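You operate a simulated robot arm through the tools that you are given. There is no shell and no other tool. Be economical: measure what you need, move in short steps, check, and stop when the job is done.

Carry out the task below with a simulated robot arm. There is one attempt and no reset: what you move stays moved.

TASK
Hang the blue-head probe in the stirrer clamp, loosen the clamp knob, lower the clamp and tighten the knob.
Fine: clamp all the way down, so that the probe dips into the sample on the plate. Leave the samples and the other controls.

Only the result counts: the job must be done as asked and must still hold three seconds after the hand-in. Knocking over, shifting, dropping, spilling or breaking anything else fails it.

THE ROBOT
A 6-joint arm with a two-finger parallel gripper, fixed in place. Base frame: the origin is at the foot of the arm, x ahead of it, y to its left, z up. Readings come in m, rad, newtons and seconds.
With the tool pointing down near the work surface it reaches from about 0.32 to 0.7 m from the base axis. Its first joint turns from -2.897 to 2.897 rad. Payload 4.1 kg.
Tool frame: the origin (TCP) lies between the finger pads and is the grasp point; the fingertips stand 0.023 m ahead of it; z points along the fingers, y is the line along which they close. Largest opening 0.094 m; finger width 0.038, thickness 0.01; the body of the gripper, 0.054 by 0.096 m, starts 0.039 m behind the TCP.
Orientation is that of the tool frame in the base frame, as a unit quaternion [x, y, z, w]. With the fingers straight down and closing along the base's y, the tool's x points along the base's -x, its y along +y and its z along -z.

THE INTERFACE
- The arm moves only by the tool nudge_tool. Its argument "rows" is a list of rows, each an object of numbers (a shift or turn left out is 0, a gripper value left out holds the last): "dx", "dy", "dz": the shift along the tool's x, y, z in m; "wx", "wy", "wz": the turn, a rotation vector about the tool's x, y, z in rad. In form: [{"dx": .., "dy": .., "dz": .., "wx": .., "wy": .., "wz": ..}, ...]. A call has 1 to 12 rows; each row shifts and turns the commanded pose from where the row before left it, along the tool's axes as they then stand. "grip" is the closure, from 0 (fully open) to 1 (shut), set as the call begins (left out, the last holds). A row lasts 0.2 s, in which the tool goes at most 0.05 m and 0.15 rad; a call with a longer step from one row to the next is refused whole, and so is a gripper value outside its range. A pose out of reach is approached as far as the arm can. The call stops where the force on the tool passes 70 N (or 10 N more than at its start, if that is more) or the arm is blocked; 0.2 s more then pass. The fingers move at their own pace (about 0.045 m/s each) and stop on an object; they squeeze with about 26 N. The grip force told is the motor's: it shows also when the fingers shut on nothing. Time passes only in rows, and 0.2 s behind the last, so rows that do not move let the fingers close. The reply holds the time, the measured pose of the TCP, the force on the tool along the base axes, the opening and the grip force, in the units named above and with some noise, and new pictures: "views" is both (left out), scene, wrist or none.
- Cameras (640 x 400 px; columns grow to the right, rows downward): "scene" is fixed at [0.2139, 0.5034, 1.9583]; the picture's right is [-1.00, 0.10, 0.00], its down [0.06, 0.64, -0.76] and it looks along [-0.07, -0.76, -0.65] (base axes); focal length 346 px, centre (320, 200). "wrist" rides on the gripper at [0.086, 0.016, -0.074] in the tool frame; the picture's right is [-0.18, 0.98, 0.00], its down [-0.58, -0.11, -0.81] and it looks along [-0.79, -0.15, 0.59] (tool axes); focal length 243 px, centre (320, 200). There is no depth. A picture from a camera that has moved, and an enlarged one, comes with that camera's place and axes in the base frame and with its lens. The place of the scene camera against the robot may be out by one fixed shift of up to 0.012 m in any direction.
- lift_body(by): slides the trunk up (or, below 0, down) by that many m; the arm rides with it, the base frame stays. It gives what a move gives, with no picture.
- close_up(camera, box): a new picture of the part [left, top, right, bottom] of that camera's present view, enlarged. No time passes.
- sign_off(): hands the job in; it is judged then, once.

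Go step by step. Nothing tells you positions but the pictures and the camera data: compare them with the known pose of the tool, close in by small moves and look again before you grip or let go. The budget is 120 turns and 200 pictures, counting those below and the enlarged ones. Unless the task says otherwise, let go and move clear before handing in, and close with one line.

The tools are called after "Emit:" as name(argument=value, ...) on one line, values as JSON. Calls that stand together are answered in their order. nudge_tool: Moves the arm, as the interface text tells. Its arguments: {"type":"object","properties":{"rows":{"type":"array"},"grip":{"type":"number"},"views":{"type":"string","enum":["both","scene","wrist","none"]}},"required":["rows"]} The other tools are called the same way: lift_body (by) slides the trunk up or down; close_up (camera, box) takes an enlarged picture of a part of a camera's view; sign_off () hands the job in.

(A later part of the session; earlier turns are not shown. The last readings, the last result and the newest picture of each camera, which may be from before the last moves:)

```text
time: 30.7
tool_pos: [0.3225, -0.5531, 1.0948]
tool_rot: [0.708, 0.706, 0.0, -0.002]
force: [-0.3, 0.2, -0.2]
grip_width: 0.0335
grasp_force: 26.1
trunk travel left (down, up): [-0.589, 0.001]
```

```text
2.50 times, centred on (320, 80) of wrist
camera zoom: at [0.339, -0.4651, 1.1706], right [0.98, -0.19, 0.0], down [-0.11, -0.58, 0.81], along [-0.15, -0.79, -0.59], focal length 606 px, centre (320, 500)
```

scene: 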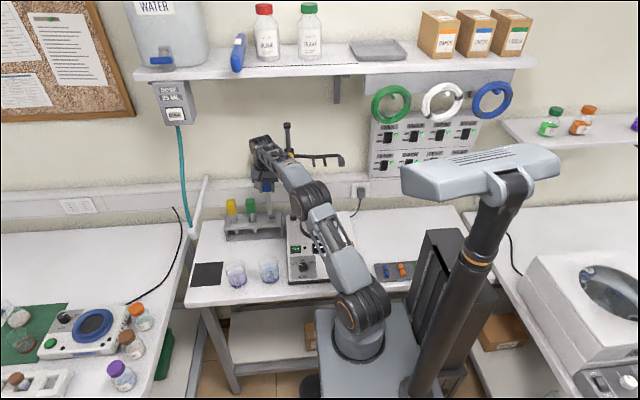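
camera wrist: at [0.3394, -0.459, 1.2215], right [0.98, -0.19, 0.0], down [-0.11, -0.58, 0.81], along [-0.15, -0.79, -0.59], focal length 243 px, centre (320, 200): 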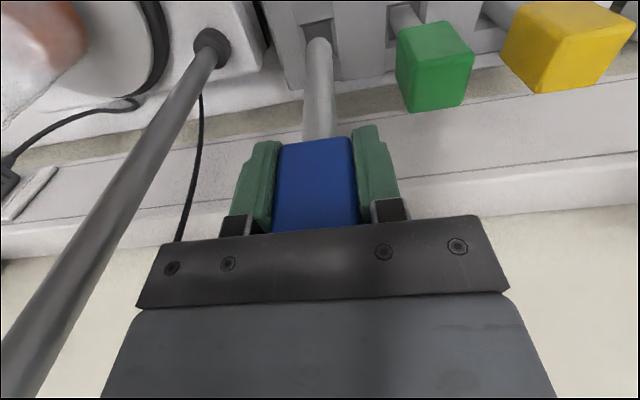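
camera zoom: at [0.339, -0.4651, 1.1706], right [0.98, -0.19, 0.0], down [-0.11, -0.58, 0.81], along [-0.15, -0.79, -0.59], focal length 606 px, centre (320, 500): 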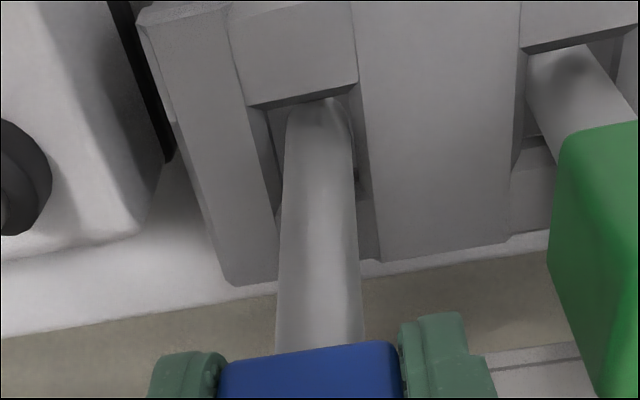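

The tip is in the slot with no contact force. I'll continue down to the seat.

Emit:
nudge_tool(rows=[{"dz": 0.012}, {"dz": 0.012}, {"dz": 0.008}])

Emit:
close_up(camera="scene", box=[215, 170, 305, 240])

```text
time: 31.5
tool_pos: [0.3214, -0.5515, 1.0636]
tool_rot: [0.708, 0.707, 0.0, -0.003]
force: [-0.7, 0.0, -1.6]
grip_width: 0.0337
grasp_force: 25.7
trunk travel left (down, up): [-0.589, 0.001]
camera wrist: at [0.3383, -0.4646, 1.1379], right [0.98, -0.19, 0.0], down [-0.11, -0.58, 0.81], along [-0.15, -0.79, -0.59], focal length 243 px, centre (320, 200)
```

scene: 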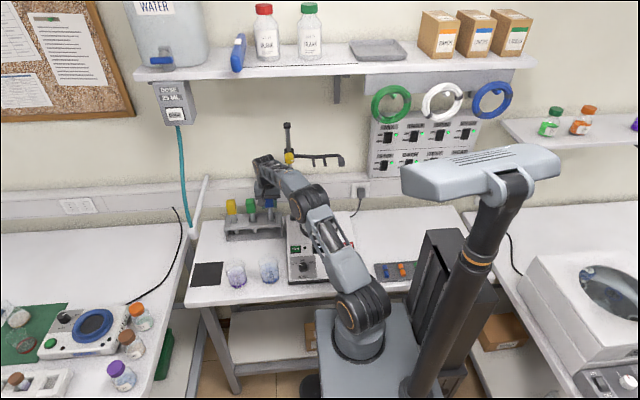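
wrist: 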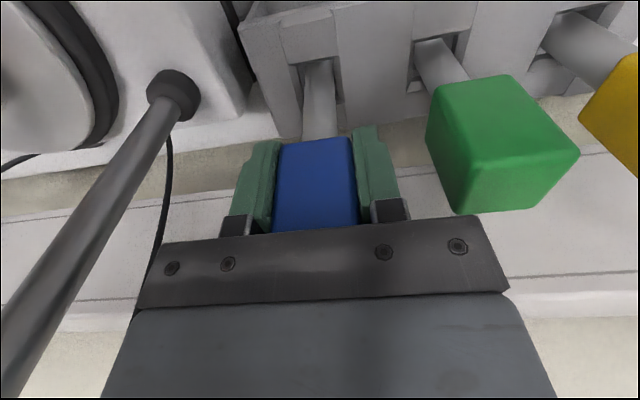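

```text
5.71 times, centred on (260, 205) of scene
camera zoom: at [0.2139, 0.5034, 1.9583], right [-1.0, 0.1, 0.0], down [0.06, 0.64, -0.76], along [-0.07, -0.76, -0.65], focal length 1977 px, centre (663, 171)
```

zoom: 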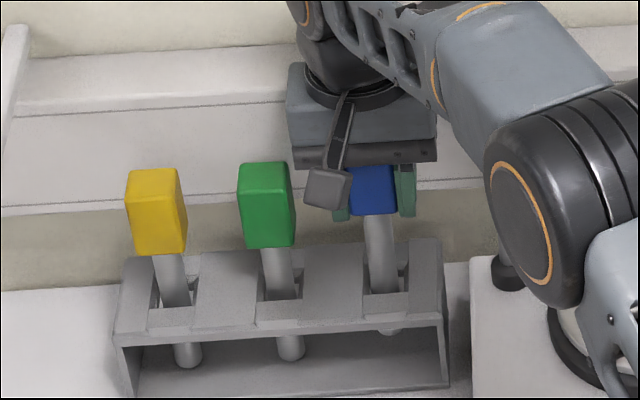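

The head is still about 2 cm above its original seat. I'll keep going in small steps.

Emit:
nudge_tool(rows=[{"dz": 0.008}, {"dz": 0.007}], views="none")

Emit:
close_up(camera="scene", box=[215, 170, 305, 240])

```text
time: 32.1
tool_pos: [0.322, -0.552, 1.0492]
tool_rot: [0.708, 0.707, 0.0, -0.002]
force: [-0.3, 0.5, -0.5]
grip_width: 0.0336
grasp_force: 26.1
trunk travel left (down, up): [-0.589, 0.001]
```

```text
5.71 times, centred on (260, 205) of scene
camera zoom: at [0.2139, 0.5034, 1.9583], right [-1.0, 0.1, 0.0], down [0.06, 0.64, -0.76], along [-0.07, -0.76, -0.65], focal length 1977 px, centre (663, 171)
```

zoom: 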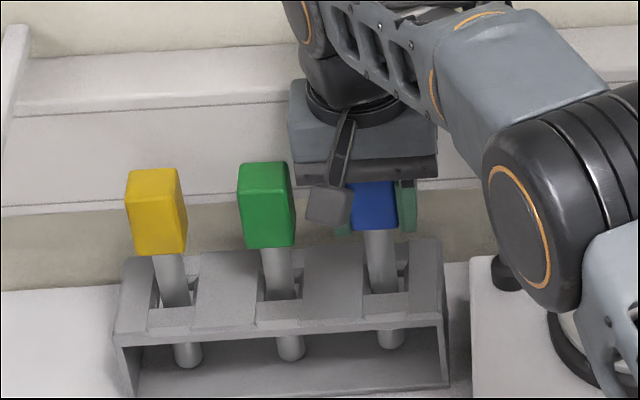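

Emit:
nudge_tool(rows=[{"dz": 0.004}, {"dz": 0.003}], views="none")

Emit:
nudge_tool(rows=[{"dz": 0.002}], views="none")

```text
time: 32.7
tool_pos: [0.3221, -0.5511, 1.0416]
tool_rot: [0.708, 0.707, 0.0, -0.001]
force: [-1.2, 0.5, 0.3]
grip_width: 0.0337
grasp_force: 26.0
trunk travel left (down, up): [-0.589, 0.001]
```

```text
time: 33.1
tool_pos: [0.3214, -0.5521, 1.0416]
tool_rot: [0.708, 0.706, 0.0, 0.0]
force: [-0.1, 1.3, 9.4]
grip_width: 0.0335
grasp_force: 25.4
trunk travel left (down, up): [-0.589, 0.001]
```

The probe has seated: the force jumped to 9 N at z 1.041. I'll release and rise.

Emit:
nudge_tool(rows=[{"dz": 0}, {"dz": 0}, {"dz": 0}], grip=0.36, views="none")

Emit:
nudge_tool(rows=[{"dz": -0.03}, {"dz": -0.03}, {"dz": -0.02, "dx": 0.01}, {"dx": 0.04}, {"dx": 0.04}, {"dx": 0.04}, {"dx": 0.04}, {"dx": 0.04}])

Emit:
close_up(camera="scene", box=[215, 170, 305, 240])

```text
time: 33.9
tool_pos: [0.3215, -0.5506, 1.0408]
tool_rot: [0.708, 0.706, -0.001, -0.001]
force: [-0.1, 1.4, 15.0]
grip_width: 0.0602
grasp_force: 0.0
trunk travel left (down, up): [-0.589, 0.001]
```

```text
time: 35.7
tool_pos: [0.3233, -0.3422, 1.1193]
tool_rot: [0.708, 0.706, 0.0, -0.001]
force: [0.3, 0.4, 0.3]
grip_width: 0.0602
grasp_force: 0.0
trunk travel left (down, up): [-0.589, 0.001]
camera wrist: at [0.3396, -0.2551, 1.1942], right [0.98, -0.19, 0.0], down [-0.11, -0.58, 0.81], along [-0.15, -0.79, -0.59], focal length 243 px, centre (320, 200)
```

scene: 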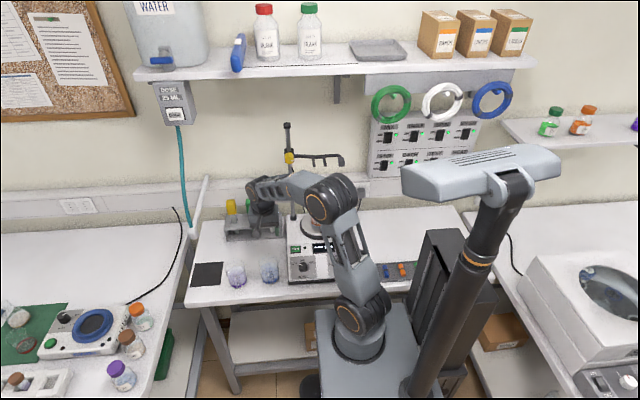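
wrist: 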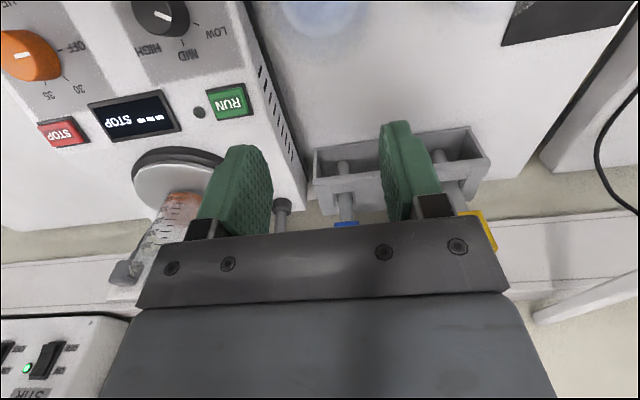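

```text
5.71 times, centred on (260, 205) of scene
camera zoom: at [0.2139, 0.5034, 1.9583], right [-1.0, 0.1, 0.0], down [0.06, 0.64, -0.76], along [-0.07, -0.76, -0.65], focal length 1977 px, centre (663, 171)
```

zoom: 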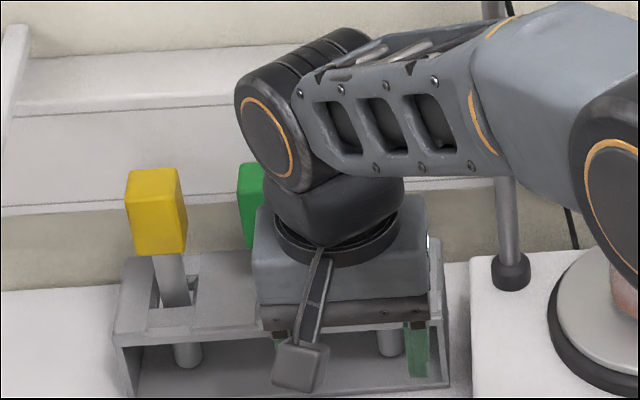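

The probe is back in the rack and the rack hasn't moved. Next I'll roll the tool 180° so the camera ends up on top once the fingers point horizontally toward -y.

Emit:
nudge_tool(rows=[{"wz": -0.148}, {"wz": -0.148}, {"wz": -0.148}, {"wz": -0.148}, {"wz": -0.148}, {"wz": -0.148}, {"wz": -0.148}, {"wz": -0.148}, {"wz": -0.148}, {"wz": -0.148}, {"wz": -0.148}, {"wz": -0.148}], views="none")

Emit:
nudge_tool(rows=[{"wz": -0.148}, {"wz": -0.148}, {"wz": -0.148}, {"wz": -0.148}, {"wz": -0.148}, {"wz": -0.148}, {"wz": -0.148}, {"wz": -0.148}, {"wz": -0.1816, "dz": -0.01}], views="none")

```text
time: 38.3
tool_pos: [0.3206, -0.3429, 1.1198]
tool_rot: [-0.103, 0.995, 0.001, -0.001]
force: [-0.1, -0.3, -0.1]
grip_width: 0.0603
grasp_force: 0.0
trunk travel left (down, up): [-0.589, 0.001]
```

```text
refused: row 9 steps farther than a row can; nothing moved
```

Emit:
nudge_tool(rows=[{"wz": -0.13656}, {"wz": -0.13656}, {"wz": -0.13656}, {"wz": -0.13656}, {"wz": -0.13656}, {"wz": -0.13656}, {"wz": -0.13656}, {"wz": -0.13656}, {"wz": -0.13656}, {"wz": -0.13656}], views="none")

```text
time: 40.5
tool_pos: [0.3214, -0.3418, 1.1201]
tool_rot: [0.707, -0.707, -0.003, 0.001]
force: [-0.2, 0.4, -0.2]
grip_width: 0.0603
grasp_force: 0.1
trunk travel left (down, up): [-0.589, 0.001]
```

Emit:
nudge_tool(rows=[{"wy": 0.1428}, {"wy": 0.1428}, {"wy": 0.1428}, {"wy": 0.1428}, {"wy": 0.1428}, {"wy": 0.1428}])

```text
time: 41.9
tool_pos: [0.3235, -0.3418, 1.1209]
tool_rot: [0.644, -0.643, 0.292, 0.295]
force: [-0.5, 0.5, 0.6]
grip_width: 0.0603
grasp_force: 0.1
trunk travel left (down, up): [-0.589, 0.001]
camera wrist: at [0.3074, -0.3413, 1.2349], right [-0.98, 0.12, -0.14], down [0.11, 0.99, 0.09], along [0.15, 0.07, -0.99], focal length 243 px, centre (320, 200)
```

scene: 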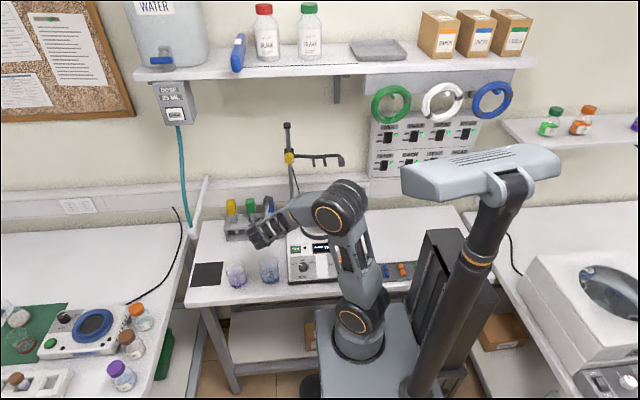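
wrist: 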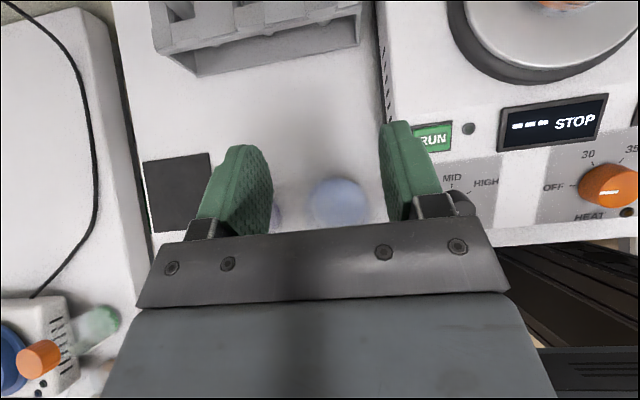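

Emit:
nudge_tool(rows=[{"wy": 0.1428}, {"wy": 0.1428}, {"wy": 0.1428}, {"wy": 0.1428}, {"wy": 0.1428}])

Emit:
close_up(camera="scene", box=[200, 160, 340, 260])

```text
time: 43.1
tool_pos: [0.3229, -0.3418, 1.1208]
tool_rot: [0.5, -0.5, 0.5, 0.5]
force: [-0.5, 0.5, 0.4]
grip_width: 0.0602
grasp_force: 0.1
trunk travel left (down, up): [-0.589, 0.001]
camera wrist: at [0.3078, -0.2661, 1.2073], right [-0.98, 0.0, -0.18], down [0.11, 0.81, -0.58], along [0.15, -0.59, -0.79], focal length 243 px, centre (320, 200)
```

scene: 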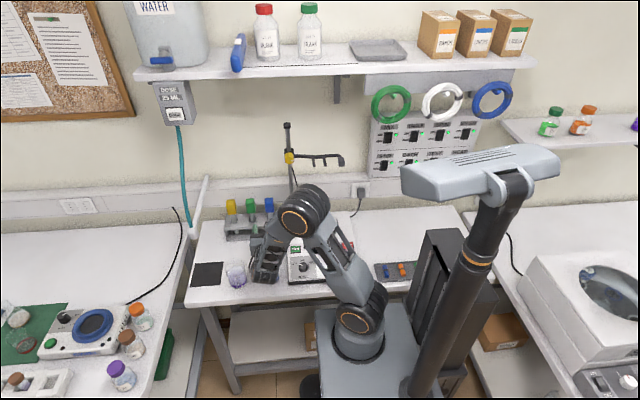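
wrist: 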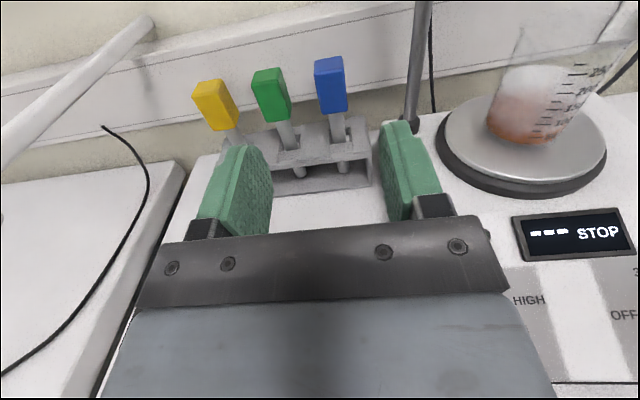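

```text
4.00 times, centred on (270, 210) of scene
camera zoom: at [0.2139, 0.5034, 1.9583], right [-1.0, 0.1, 0.0], down [0.06, 0.64, -0.76], along [-0.07, -0.76, -0.65], focal length 1384 px, centre (520, 160)
```

zoom: 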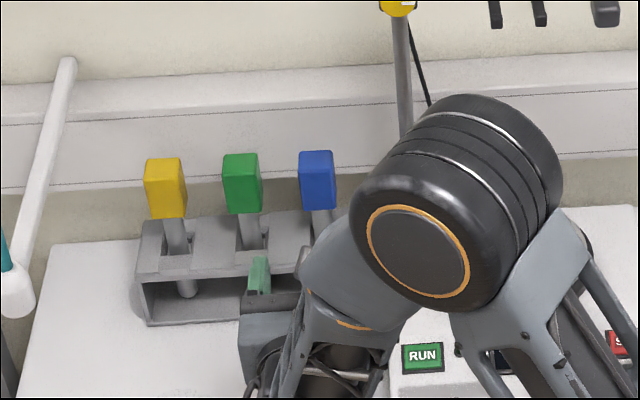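

The fingers now point toward -y with the camera on top. The blue head is at about (0.3236, -0.55, 1.055). I'll move forward high, lower in front of the head, and check clearance over the purple/blue beakers.

Emit:
nudge_tool(rows=[{"dz": 0.04}, {"dz": 0.04}, {"dz": 0.04}, {"dz": 0.025}, {"dx": -0.025}])

Emit:
close_up(camera="scene", box=[200, 180, 340, 300])

```text
time: 44.3
tool_pos: [0.3215, -0.4871, 1.0959]
tool_rot: [0.501, -0.5, 0.498, 0.5]
force: [0.6, 0.7, -0.6]
grip_width: 0.0604
grasp_force: 0.1
trunk travel left (down, up): [-0.589, 0.001]
camera wrist: at [0.3063, -0.4122, 1.1827], right [-0.98, 0.0, -0.18], down [0.11, 0.81, -0.58], along [0.15, -0.59, -0.79], focal length 243 px, centre (320, 200)
```

scene: 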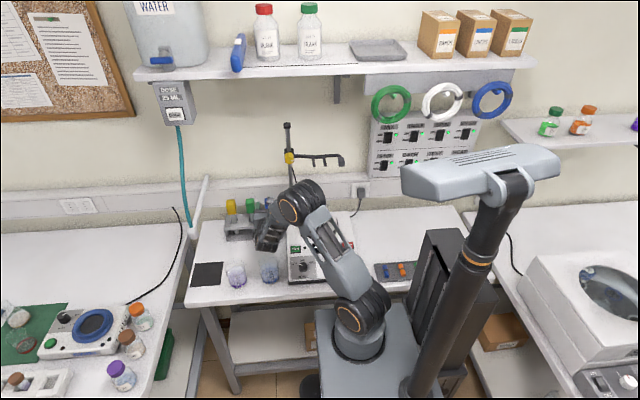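
wrist: 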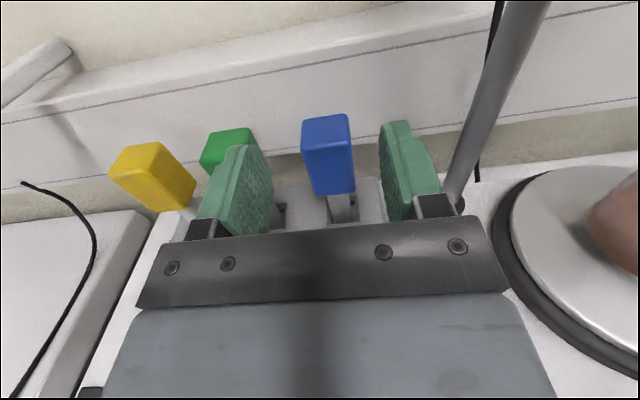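

```text
3.33 times, centred on (270, 240) of scene
camera zoom: at [0.2139, 0.5034, 1.9583], right [-1.0, 0.1, 0.0], down [0.06, 0.64, -0.76], along [-0.07, -0.76, -0.65], focal length 1153 px, centre (487, 67)
```

zoom: 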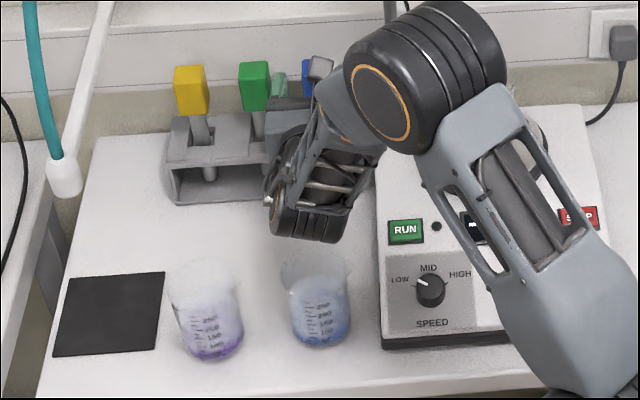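

The wrist clears the beakers, and the head is centred between the fingers in x. I'll lower 31 mm, move forward and grip.

Emit:
nudge_tool(rows=[{"dx": -0.02}, {"dx": -0.011}, {"dz": 0.03}, {"dz": 0.028}])

Emit:
close_up(camera="scene", box=[200, 180, 340, 300])

```text
time: 45.3
tool_pos: [0.3224, -0.5456, 1.0621]
tool_rot: [0.502, -0.5, 0.497, 0.5]
force: [0.5, 0.1, -0.5]
grip_width: 0.0601
grasp_force: 0.0
trunk travel left (down, up): [-0.589, 0.001]
camera wrist: at [0.3071, -0.4708, 1.1493], right [-0.98, 0.0, -0.18], down [0.11, 0.81, -0.58], along [0.14, -0.59, -0.8], focal length 243 px, centre (320, 200)
```

scene: 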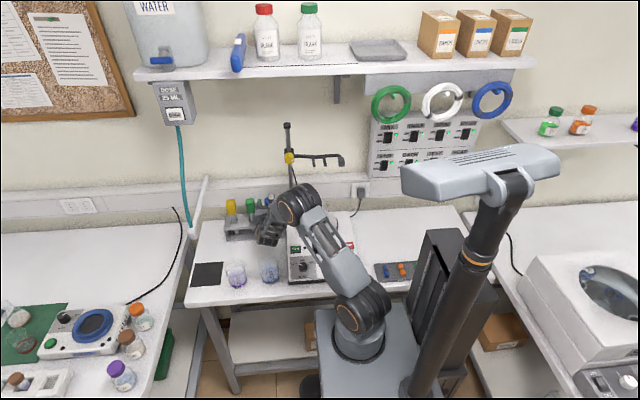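
wrist: 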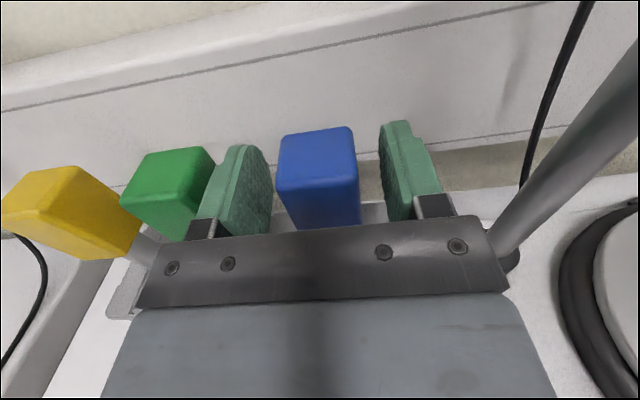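

```text
3.33 times, centred on (270, 240) of scene
camera zoom: at [0.2139, 0.5034, 1.9583], right [-1.0, 0.1, 0.0], down [0.06, 0.64, -0.76], along [-0.07, -0.76, -0.65], focal length 1153 px, centre (487, 67)
```

zoom: 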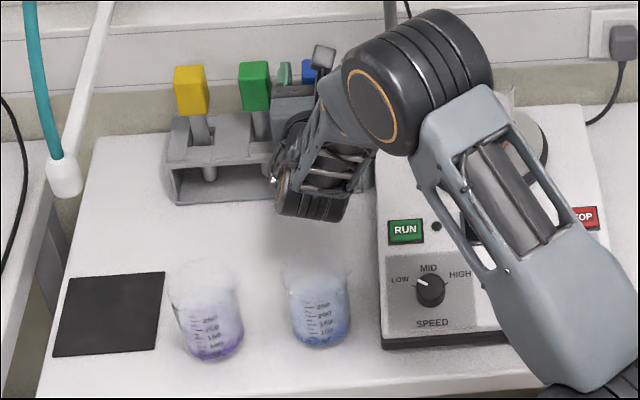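

The head is centred between the fingers. I'll close.

Emit:
nudge_tool(rows=[{"dz": 0}, {"dz": 0}, {"dz": 0}, {"dz": 0}], grip=1, views="none")

Emit:
nudge_tool(rows=[{"dx": 0.03}, {"dx": 0.03}, {"dx": 0.03}, {"dx": 0.03}, {"dx": 0.02}])

Emit:
close_up(camera="scene", box=[200, 140, 340, 260])

```text
time: 46.3
tool_pos: [0.3212, -0.546, 1.0628]
tool_rot: [0.5, -0.501, 0.498, 0.501]
force: [1.0, 0.2, -0.3]
grip_width: 0.0335
grasp_force: 26.5
trunk travel left (down, up): [-0.589, 0.001]
```

```text
time: 47.5
tool_pos: [0.3207, -0.5472, 1.2035]
tool_rot: [0.501, -0.501, 0.498, 0.501]
force: [0.1, -0.1, -0.1]
grip_width: 0.0335
grasp_force: 26.1
trunk travel left (down, up): [-0.589, 0.001]
camera wrist: at [0.3064, -0.4714, 1.2905], right [-0.98, 0.0, -0.18], down [0.11, 0.81, -0.58], along [0.14, -0.59, -0.79], focal length 243 px, centre (320, 200)
```

scene: 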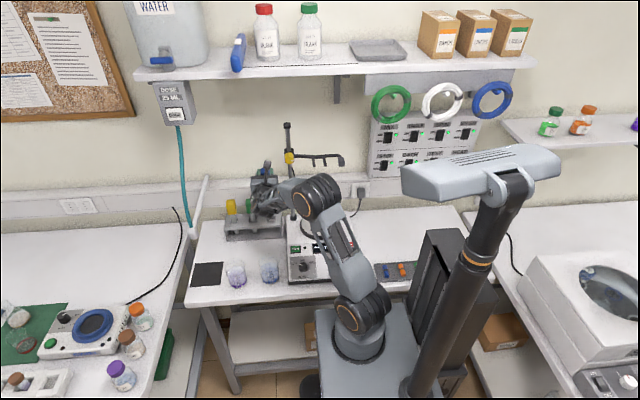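
wrist: 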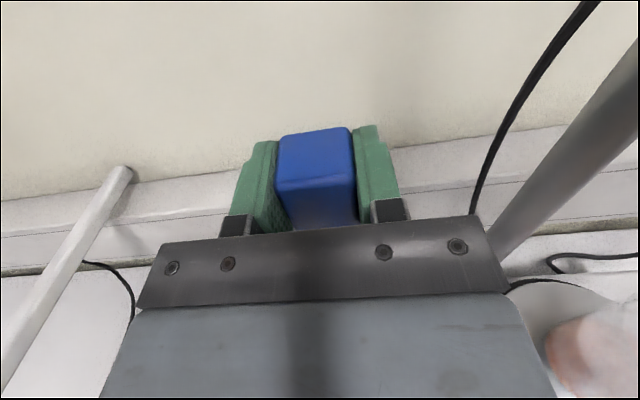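

```text
3.33 times, centred on (270, 200) of scene
camera zoom: at [0.2139, 0.5034, 1.9583], right [-1.0, 0.1, 0.0], down [0.06, 0.64, -0.76], along [-0.07, -0.76, -0.65], focal length 1153 px, centre (487, 200)
```

zoom: 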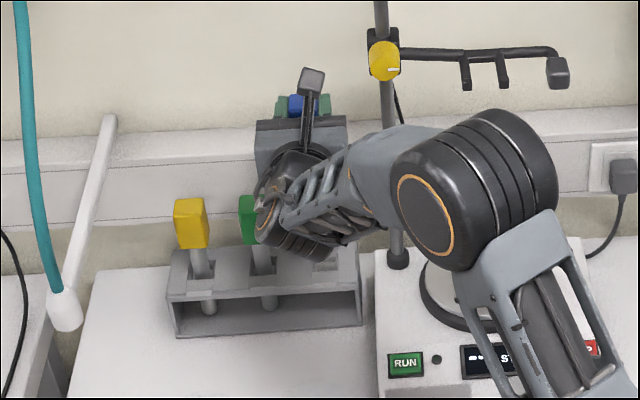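

Lifted cleanly. I'll pull out toward +y, raise, and cross over to a point in front of the fork.

Emit:
nudge_tool(rows=[{"dz": -0.04}, {"dz": -0.04}, {"dz": -0.04}, {"dz": -0.04}, {"dz": -0.03}, {"dx": 0.04}, {"dx": 0.04}, {"dx": 0.04}, {"dx": 0.04}], views="none")

Emit:
nudge_tool(rows=[{"dy": 0.04}, {"dy": 0.04}, {"dy": 0.04}, {"dy": 0.04}, {"dy": 0.028}])

Emit:
close_up(camera="scene", box=[260, 100, 380, 200])

```text
time: 49.5
tool_pos: [0.3203, -0.3589, 1.3647]
tool_rot: [0.502, -0.5, 0.498, 0.5]
force: [-0.1, -0.2, -0.8]
grip_width: 0.0335
grasp_force: 26.3
trunk travel left (down, up): [-0.589, 0.001]
```

```text
time: 50.7
tool_pos: [0.1429, -0.3615, 1.3548]
tool_rot: [0.514, -0.5, 0.493, 0.493]
force: [0.1, -1.7, -1.0]
grip_width: 0.0336
grasp_force: 26.3
trunk travel left (down, up): [-0.589, 0.001]
camera wrist: at [0.128, -0.2883, 1.4443], right [-0.99, -0.01, -0.17], down [0.09, 0.82, -0.56], along [0.14, -0.57, -0.81], focal length 243 px, centre (320, 200)
```

scene: 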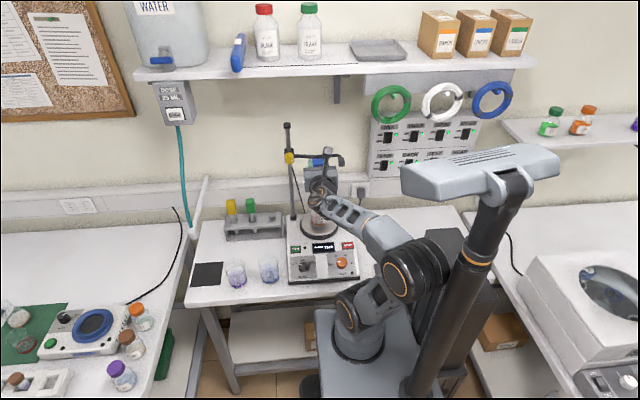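
wrist: 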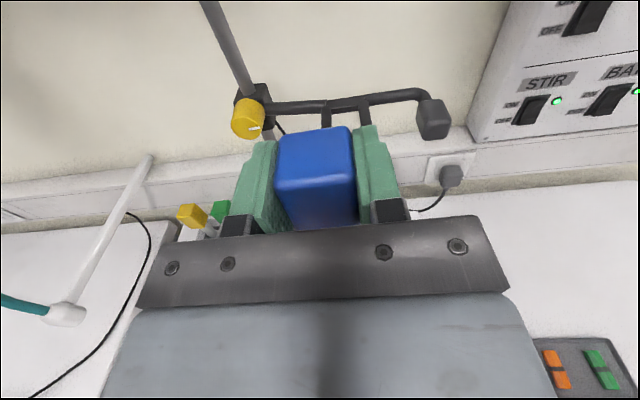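

```text
4.00 times, centred on (320, 150) of scene
camera zoom: at [0.2139, 0.5034, 1.9583], right [-1.0, 0.1, 0.0], down [0.06, 0.64, -0.76], along [-0.07, -0.76, -0.65], focal length 1384 px, centre (320, 400)
```

zoom: 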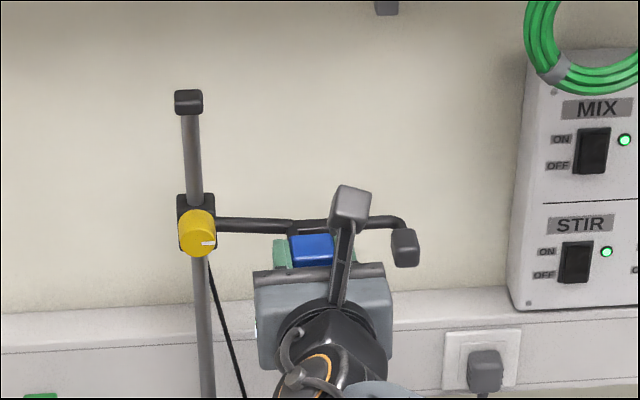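

Emit:
nudge_tool(rows=[{"dz": 0}, {"dz": 0}], views="none")

```text
time: 51.3
tool_pos: [0.1419, -0.3603, 1.356]
tool_rot: [0.512, -0.502, 0.491, 0.495]
force: [0.3, 0.5, 0.2]
grip_width: 0.0336
grasp_force: 26.0
trunk travel left (down, up): [-0.589, 0.001]
```

The pose settled slightly off. I'll correct orientation and x, and zoom in on the fork.

Emit:
nudge_tool(rows=[{"wx": -0.006, "wy": 0.028, "wz": 0.014, "dy": 0.009}, {"dx": 0.008}, {"dz": 0}], views="none")

Emit:
close_up(camera="wrist", box=[220, 70, 460, 220])

```text
time: 52.1
tool_pos: [0.1038, -0.3641, 1.3644]
tool_rot: [-0.48, 0.519, -0.481, -0.518]
force: [1.2, -0.1, -2.3]
grip_width: 0.0337
grasp_force: 25.9
trunk travel left (down, up): [-0.589, 0.001]
```

```text
2.67 times, centred on (340, 145) of wrist
camera zoom: at [0.0932, -0.2878, 1.4504], right [-0.98, 0.07, -0.19], down [0.17, 0.8, -0.58], along [0.1, -0.6, -0.79], focal length 647 px, centre (267, 347)
```

zoom: 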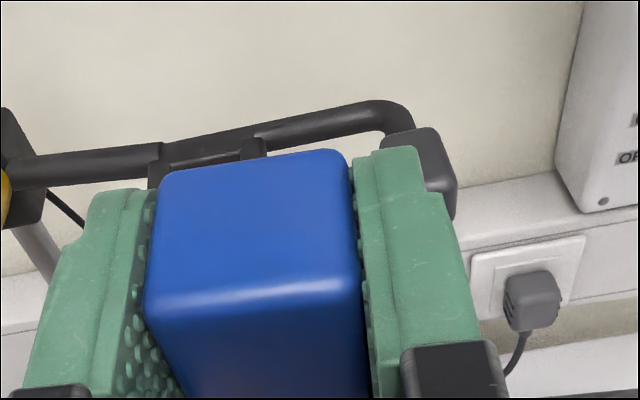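

Emit:
nudge_tool(rows=[{"dz": 0}, {"dz": 0}])

```text
time: 52.7
tool_pos: [0.1024, -0.3648, 1.3663]
tool_rot: [0.478, -0.518, 0.483, 0.519]
force: [-0.5, -0.3, -0.3]
grip_width: 0.0336
grasp_force: 26.3
trunk travel left (down, up): [-0.589, 0.001]
camera wrist: at [0.0925, -0.2874, 1.4526], right [-0.98, 0.07, -0.19], down [0.17, 0.79, -0.59], along [0.1, -0.61, -0.79], focal length 243 px, centre (320, 200)
```

scene: 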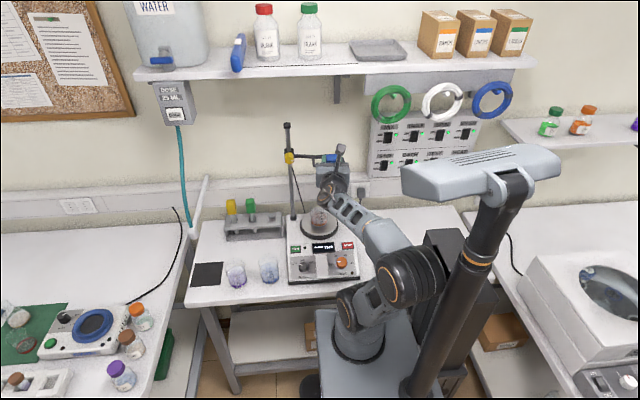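
wrist: 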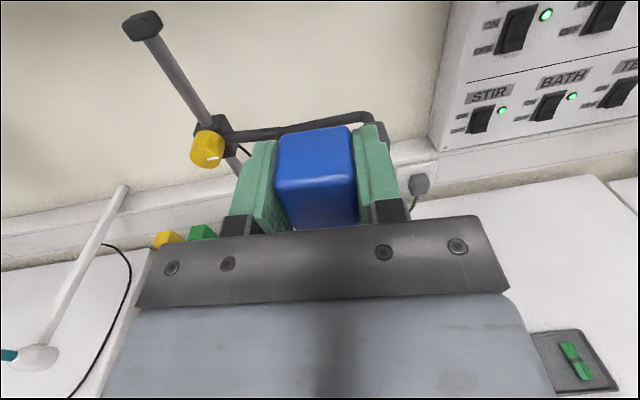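

The wrist is close to the base axis here, so joint 1 behaves nervously. I'll move 35 mm forward, which leaves the head still short of the prong tips, and look again.

Emit:
nudge_tool(rows=[{"dz": 0.02}, {"dz": 0.015}, {"dz": 0}])

```text
time: 53.5
tool_pos: [0.1261, -0.3913, 1.3745]
tool_rot: [0.489, -0.498, 0.508, 0.505]
force: [0.2, -0.1, -0.5]
grip_width: 0.0338
grasp_force: 25.9
trunk travel left (down, up): [-0.589, 0.001]
camera wrist: at [0.1099, -0.3132, 1.4589], right [-0.98, 0.0, -0.2], down [0.12, 0.79, -0.6], along [0.15, -0.61, -0.77], focal length 243 px, centre (320, 200)
```

scene: 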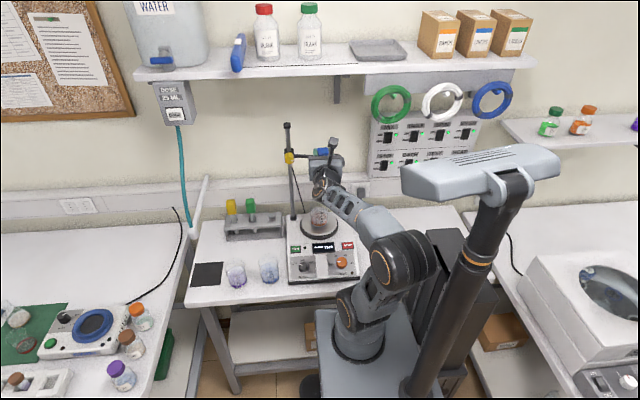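
wrist: 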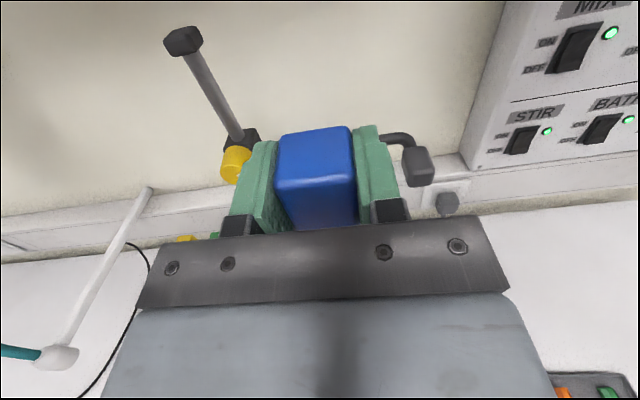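

Emit:
nudge_tool(rows=[{"dz": 0}, {"dz": 0}, {"dz": 0}], views="none")

```text
time: 54.3
tool_pos: [0.124, -0.3903, 1.3745]
tool_rot: [0.488, -0.499, 0.507, 0.506]
force: [-0.4, 0.5, -0.4]
grip_width: 0.0334
grasp_force: 26.0
trunk travel left (down, up): [-0.589, 0.001]
```

Emit:
nudge_tool(rows=[{"wx": 0.006, "wy": -0.026, "wz": -0.012, "dy": -0.0085}, {"dz": 0}, {"dz": 0}], views="none")

```text
time: 55.1
tool_pos: [0.1336, -0.3909, 1.3733]
tool_rot: [0.5, -0.501, 0.499, 0.501]
force: [0.6, 1.4, -0.4]
grip_width: 0.0337
grasp_force: 26.1
trunk travel left (down, up): [-0.589, 0.001]
```

The pose is clean now. I'll check alignment against the fork.

Emit:
close_up(camera="wrist", box=[200, 90, 460, 250])

Emit:
close_up(camera="scene", box=[270, 110, 370, 210])

```text
2.46 times, centred on (330, 170) of wrist
camera zoom: at [0.1187, -0.3155, 1.4604], right [-0.98, 0.0, -0.18], down [0.11, 0.81, -0.58], along [0.15, -0.59, -0.79], focal length 597 px, centre (295, 274)
```

zoom: 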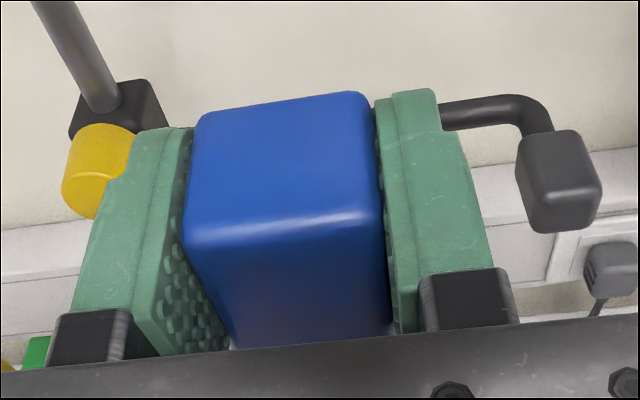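

```text
4.00 times, centred on (320, 160) of scene
camera zoom: at [0.2139, 0.5034, 1.9583], right [-1.0, 0.1, 0.0], down [0.06, 0.64, -0.76], along [-0.07, -0.76, -0.65], focal length 1384 px, centre (320, 360)
```

zoom: 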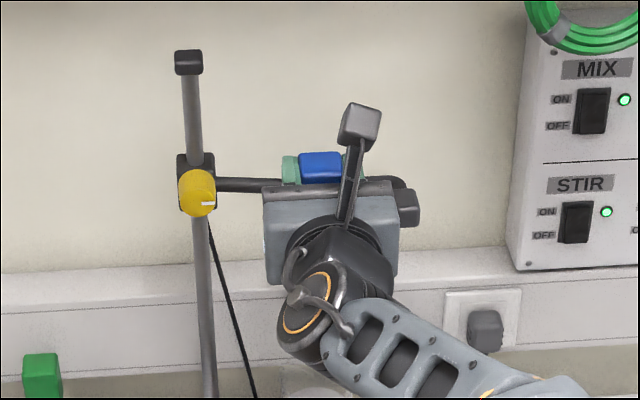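

From the early views, the prongs are at x≈0.150 and 0.112, z≈1.295, and y from -0.505 to -0.45. I'll advance to y≈-0.478 at x≈0.1315 with the head about 3 cm above them.

Emit:
nudge_tool(rows=[{"dz": 0.025, "dy": 0.002}, {"dz": 0.025}, {"dz": 0}], views="none")

Emit:
nudge_tool(rows=[{"dz": 0.02}, {"dz": 0.017}, {"dz": 0}])

```text
time: 55.9
tool_pos: [0.1308, -0.4413, 1.3738]
tool_rot: [0.5, -0.501, 0.499, 0.501]
force: [-0.3, 0.4, -0.3]
grip_width: 0.0337
grasp_force: 25.9
trunk travel left (down, up): [-0.589, 0.001]
```

```text
time: 56.7
tool_pos: [0.1326, -0.4769, 1.3735]
tool_rot: [0.501, -0.5, 0.499, 0.5]
force: [0.6, 0.0, -1.2]
grip_width: 0.0337
grasp_force: 26.1
trunk travel left (down, up): [-0.589, 0.001]
camera wrist: at [0.1167, -0.4017, 1.4599], right [-0.98, 0.0, -0.18], down [0.11, 0.81, -0.58], along [0.15, -0.59, -0.79], focal length 243 px, centre (320, 200)
```

scene: 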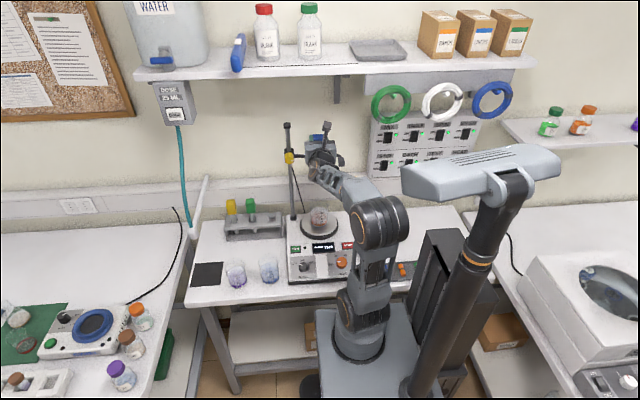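
wrist: 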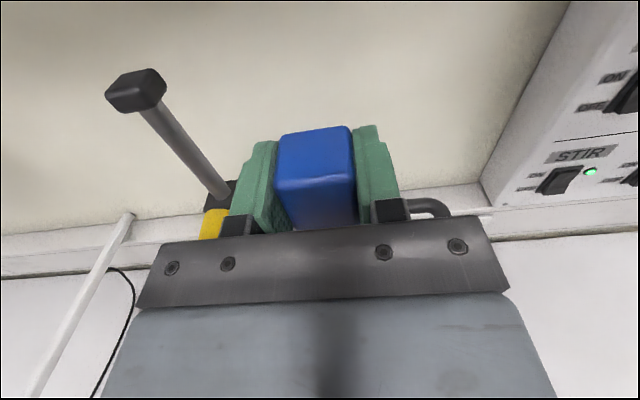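

No contact. I'll look closely from the scene camera before lowering.

Emit:
close_up(camera="scene", box=[275, 110, 365, 240])

```text
3.08 times, centred on (320, 175) of scene
camera zoom: at [0.2139, 0.5034, 1.9583], right [-1.0, 0.1, 0.0], down [0.06, 0.64, -0.76], along [-0.07, -0.76, -0.65], focal length 1065 px, centre (320, 277)
```

zoom: 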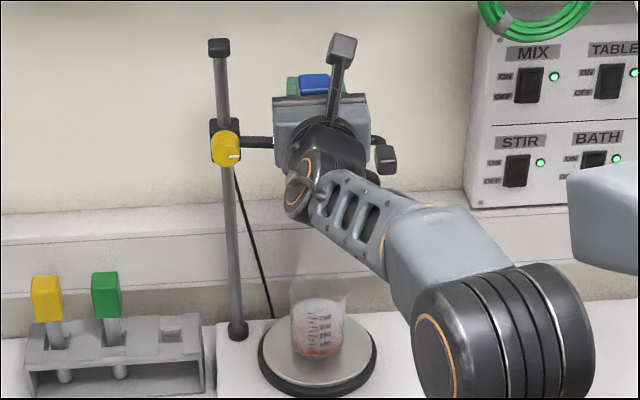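

The fork is hidden, but the stem went in without any force. I'll lower until the head touches the prongs.

Emit:
nudge_tool(rows=[{"dx": -0.012}, {"dx": -0.012}, {"dx": 0}], views="none")

Emit:
nudge_tool(rows=[{"dx": -0.006}, {"dx": 0}], views="none")

```text
time: 57.5
tool_pos: [0.1328, -0.4764, 1.3485]
tool_rot: [-0.5, 0.501, -0.499, -0.5]
force: [-0.2, -0.3, -1.0]
grip_width: 0.0339
grasp_force: 26.4
trunk travel left (down, up): [-0.589, 0.001]
```

```text
time: 58.1
tool_pos: [0.1316, -0.478, 1.3428]
tool_rot: [0.5, -0.501, 0.499, 0.501]
force: [0.2, -0.1, -0.1]
grip_width: 0.0339
grasp_force: 25.9
trunk travel left (down, up): [-0.589, 0.001]
```

Emit:
nudge_tool(rows=[{"dx": -0.004}, {"dx": 0}], views="none")

Emit:
nudge_tool(rows=[{"dx": -0.003}, {"dx": 0}])

```text
time: 58.7
tool_pos: [0.1305, -0.4773, 1.34]
tool_rot: [-0.5, 0.501, -0.499, -0.501]
force: [-0.4, 0.3, -0.4]
grip_width: 0.0336
grasp_force: 26.4
trunk travel left (down, up): [-0.589, 0.001]
```

```text
time: 59.3
tool_pos: [0.1316, -0.4771, 1.3354]
tool_rot: [0.5, -0.5, 0.498, 0.501]
force: [-0.6, -0.4, -2.0]
grip_width: 0.0334
grasp_force: 25.3
trunk travel left (down, up): [-0.589, 0.001]
camera wrist: at [0.116, -0.4013, 1.423], right [-0.98, 0.0, -0.18], down [0.11, 0.81, -0.58], along [0.15, -0.59, -0.79], focal length 243 px, centre (320, 200)
```

scene: 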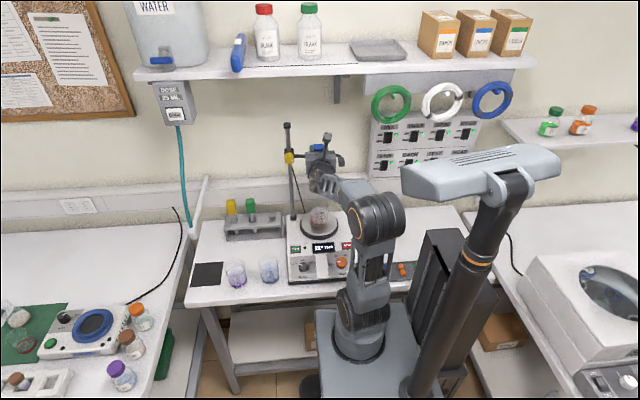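
wrist: 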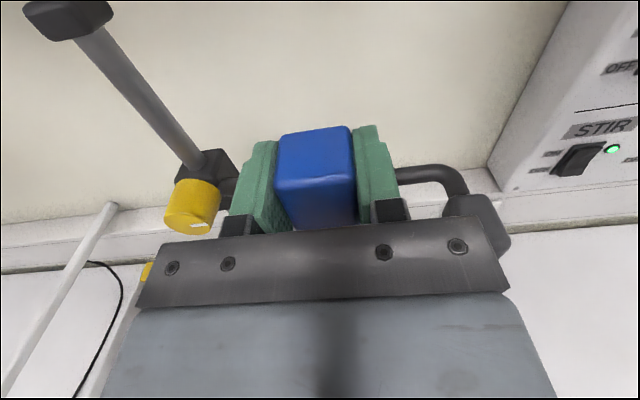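

Emit:
nudge_tool(rows=[{"dx": -0.003}, {"dx": 0}], views="none")

Emit:
nudge_tool(rows=[{"dx": -0.003}, {"dx": 0}], views="none")

Emit:
close_up(camera="scene", box=[280, 200, 360, 290])

```text
time: 59.9
tool_pos: [0.1309, -0.4775, 1.3344]
tool_rot: [0.499, -0.5, 0.499, 0.501]
force: [0.5, -0.9, 4.5]
grip_width: 0.0338
grasp_force: 25.7
trunk travel left (down, up): [-0.589, 0.001]
```

```text
time: 60.5
tool_pos: [0.1324, -0.4768, 1.3326]
tool_rot: [0.498, -0.498, 0.502, 0.502]
force: [0.7, -2.8, 21.8]
grip_width: 0.0337
grasp_force: 26.2
trunk travel left (down, up): [-0.589, 0.001]
```

```text
4.44 times, centred on (320, 245) of scene
camera zoom: at [0.2139, 0.5034, 1.9583], right [-1.0, 0.1, 0.0], down [0.06, 0.64, -0.76], along [-0.07, -0.76, -0.65], focal length 1538 px, centre (320, 0)
```

zoom: 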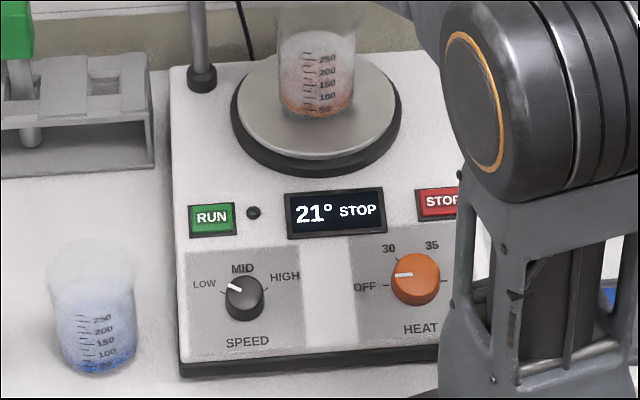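

The head now rests on the prongs, and the display shows 21°, so the probe registers as hung. I'll relax 2 mm, open and back out.

Emit:
nudge_tool(rows=[{"dx": 0.003}, {"dx": 0}], views="none")

Emit:
nudge_tool(rows=[{"dz": 0}, {"dz": 0}, {"dz": 0}], grip=0.36, views="none")

Emit:
nudge_tool(rows=[{"dz": -0.015}, {"dz": -0.02}, {"dz": -0.025}])

```text
time: 61.1
tool_pos: [0.1311, -0.4762, 1.3327]
tool_rot: [0.5, -0.5, 0.5, 0.5]
force: [0.3, -1.9, 14.3]
grip_width: 0.0336
grasp_force: 25.9
trunk travel left (down, up): [-0.589, 0.001]
```

```text
time: 61.9
tool_pos: [0.1311, -0.478, 1.3335]
tool_rot: [-0.5, 0.501, -0.498, -0.5]
force: [0.3, 1.2, 0.5]
grip_width: 0.0603
grasp_force: 0.0
trunk travel left (down, up): [-0.589, 0.001]
```

```text
time: 62.7
tool_pos: [0.132, -0.417, 1.3341]
tool_rot: [0.5, -0.5, 0.499, 0.501]
force: [-0.6, -0.2, -0.5]
grip_width: 0.0602
grasp_force: 0.0
trunk travel left (down, up): [-0.589, 0.001]
camera wrist: at [0.1163, -0.3414, 1.4212], right [-0.98, 0.0, -0.18], down [0.11, 0.81, -0.58], along [0.15, -0.59, -0.79], focal length 243 px, centre (320, 200)
```

scene: 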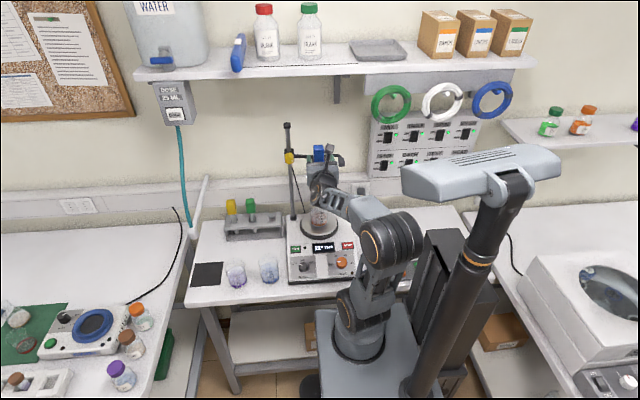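
wrist: 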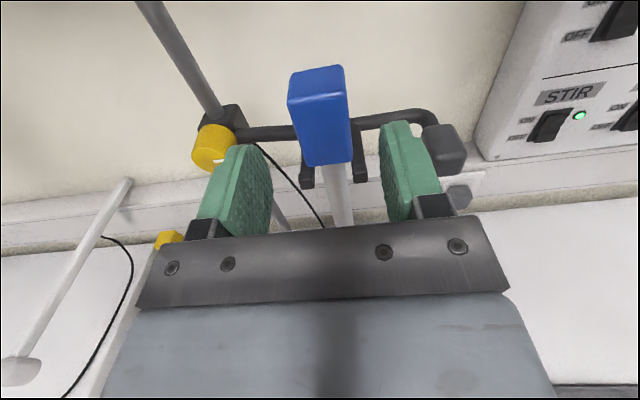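

The probe hangs squarely in the fork. Next is the knob, at about (0.230, -0.49, 1.30). I'll back off, open fully and move in front of it.

Emit:
nudge_tool(rows=[{"dz": -0.025}, {"dy": -0.035}, {"dy": -0.035}, {"dy": -0.028, "dx": -0.015}, {"dx": -0.015}], grip=0)

Emit:
close_up(camera="wrist", box=[220, 40, 440, 220])

```text
time: 63.9
tool_pos: [0.2295, -0.3907, 1.3045]
tool_rot: [0.5, -0.5, 0.499, 0.501]
force: [0.0, -1.2, 0.2]
grip_width: 0.094
grasp_force: 0.1
trunk travel left (down, up): [-0.589, 0.001]
camera wrist: at [0.215, -0.3158, 1.3913], right [-0.98, 0.0, -0.18], down [0.11, 0.81, -0.58], along [0.15, -0.59, -0.79], focal length 243 px, centre (320, 200)
```

scene: 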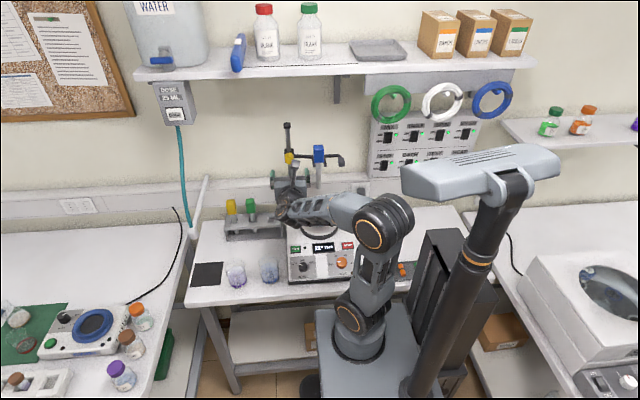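
wrist: 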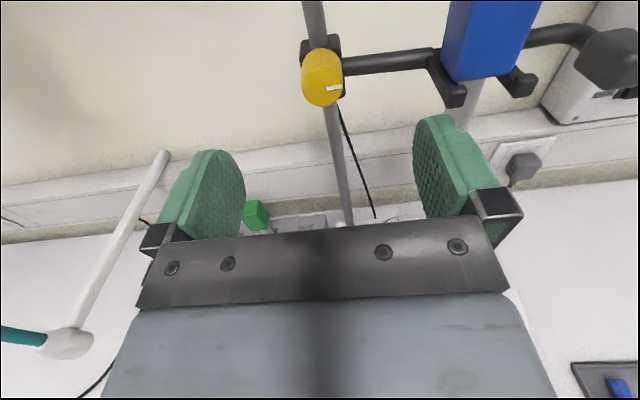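

```text
2.22 times, centred on (330, 130) of wrist
camera zoom: at [0.215, -0.3158, 1.3913], right [-0.98, 0.0, -0.18], down [0.11, 0.81, -0.58], along [0.15, -0.59, -0.79], focal length 539 px, centre (298, 356)
```

zoom: 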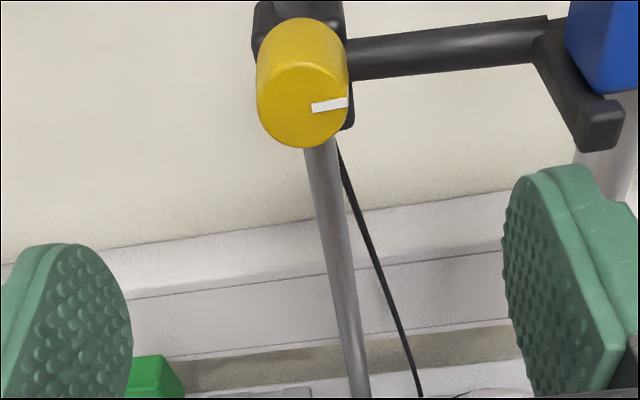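

The knob is centred at about (0.231, z 1.299), roughly 31 mm in diameter with its face near y≈-0.485. I'll approach.

Emit:
nudge_tool(rows=[{"dz": 0.035, "dx": -0.004, "dy": -0.0015}, {"dz": 0.035}])

Emit:
close_up(camera="wrist", box=[220, 60, 440, 240])

```text
time: 64.5
tool_pos: [0.2325, -0.4637, 1.2992]
tool_rot: [0.501, -0.5, 0.499, 0.5]
force: [0.6, 0.1, -0.1]
grip_width: 0.094
grasp_force: 0.0
trunk travel left (down, up): [-0.589, 0.001]
camera wrist: at [0.2161, -0.3877, 1.3867], right [-0.98, 0.0, -0.18], down [0.11, 0.81, -0.58], along [0.15, -0.59, -0.79], focal length 243 px, centre (320, 200)
```

scene: 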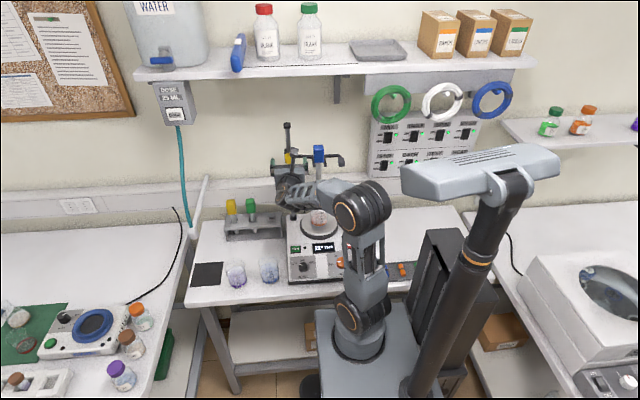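
wrist: 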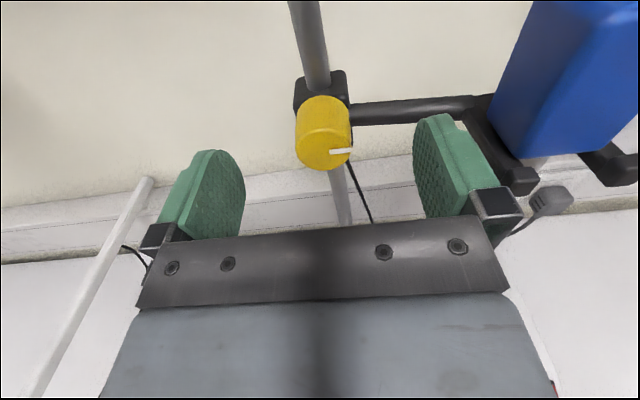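

```text
2.22 times, centred on (330, 150) of wrist
camera zoom: at [0.2161, -0.3877, 1.3867], right [-0.98, 0.0, -0.18], down [0.11, 0.81, -0.58], along [0.15, -0.59, -0.79], focal length 539 px, centre (298, 311)
```

zoom: 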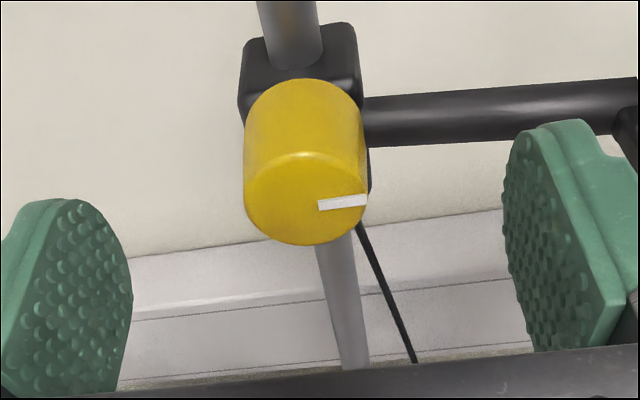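

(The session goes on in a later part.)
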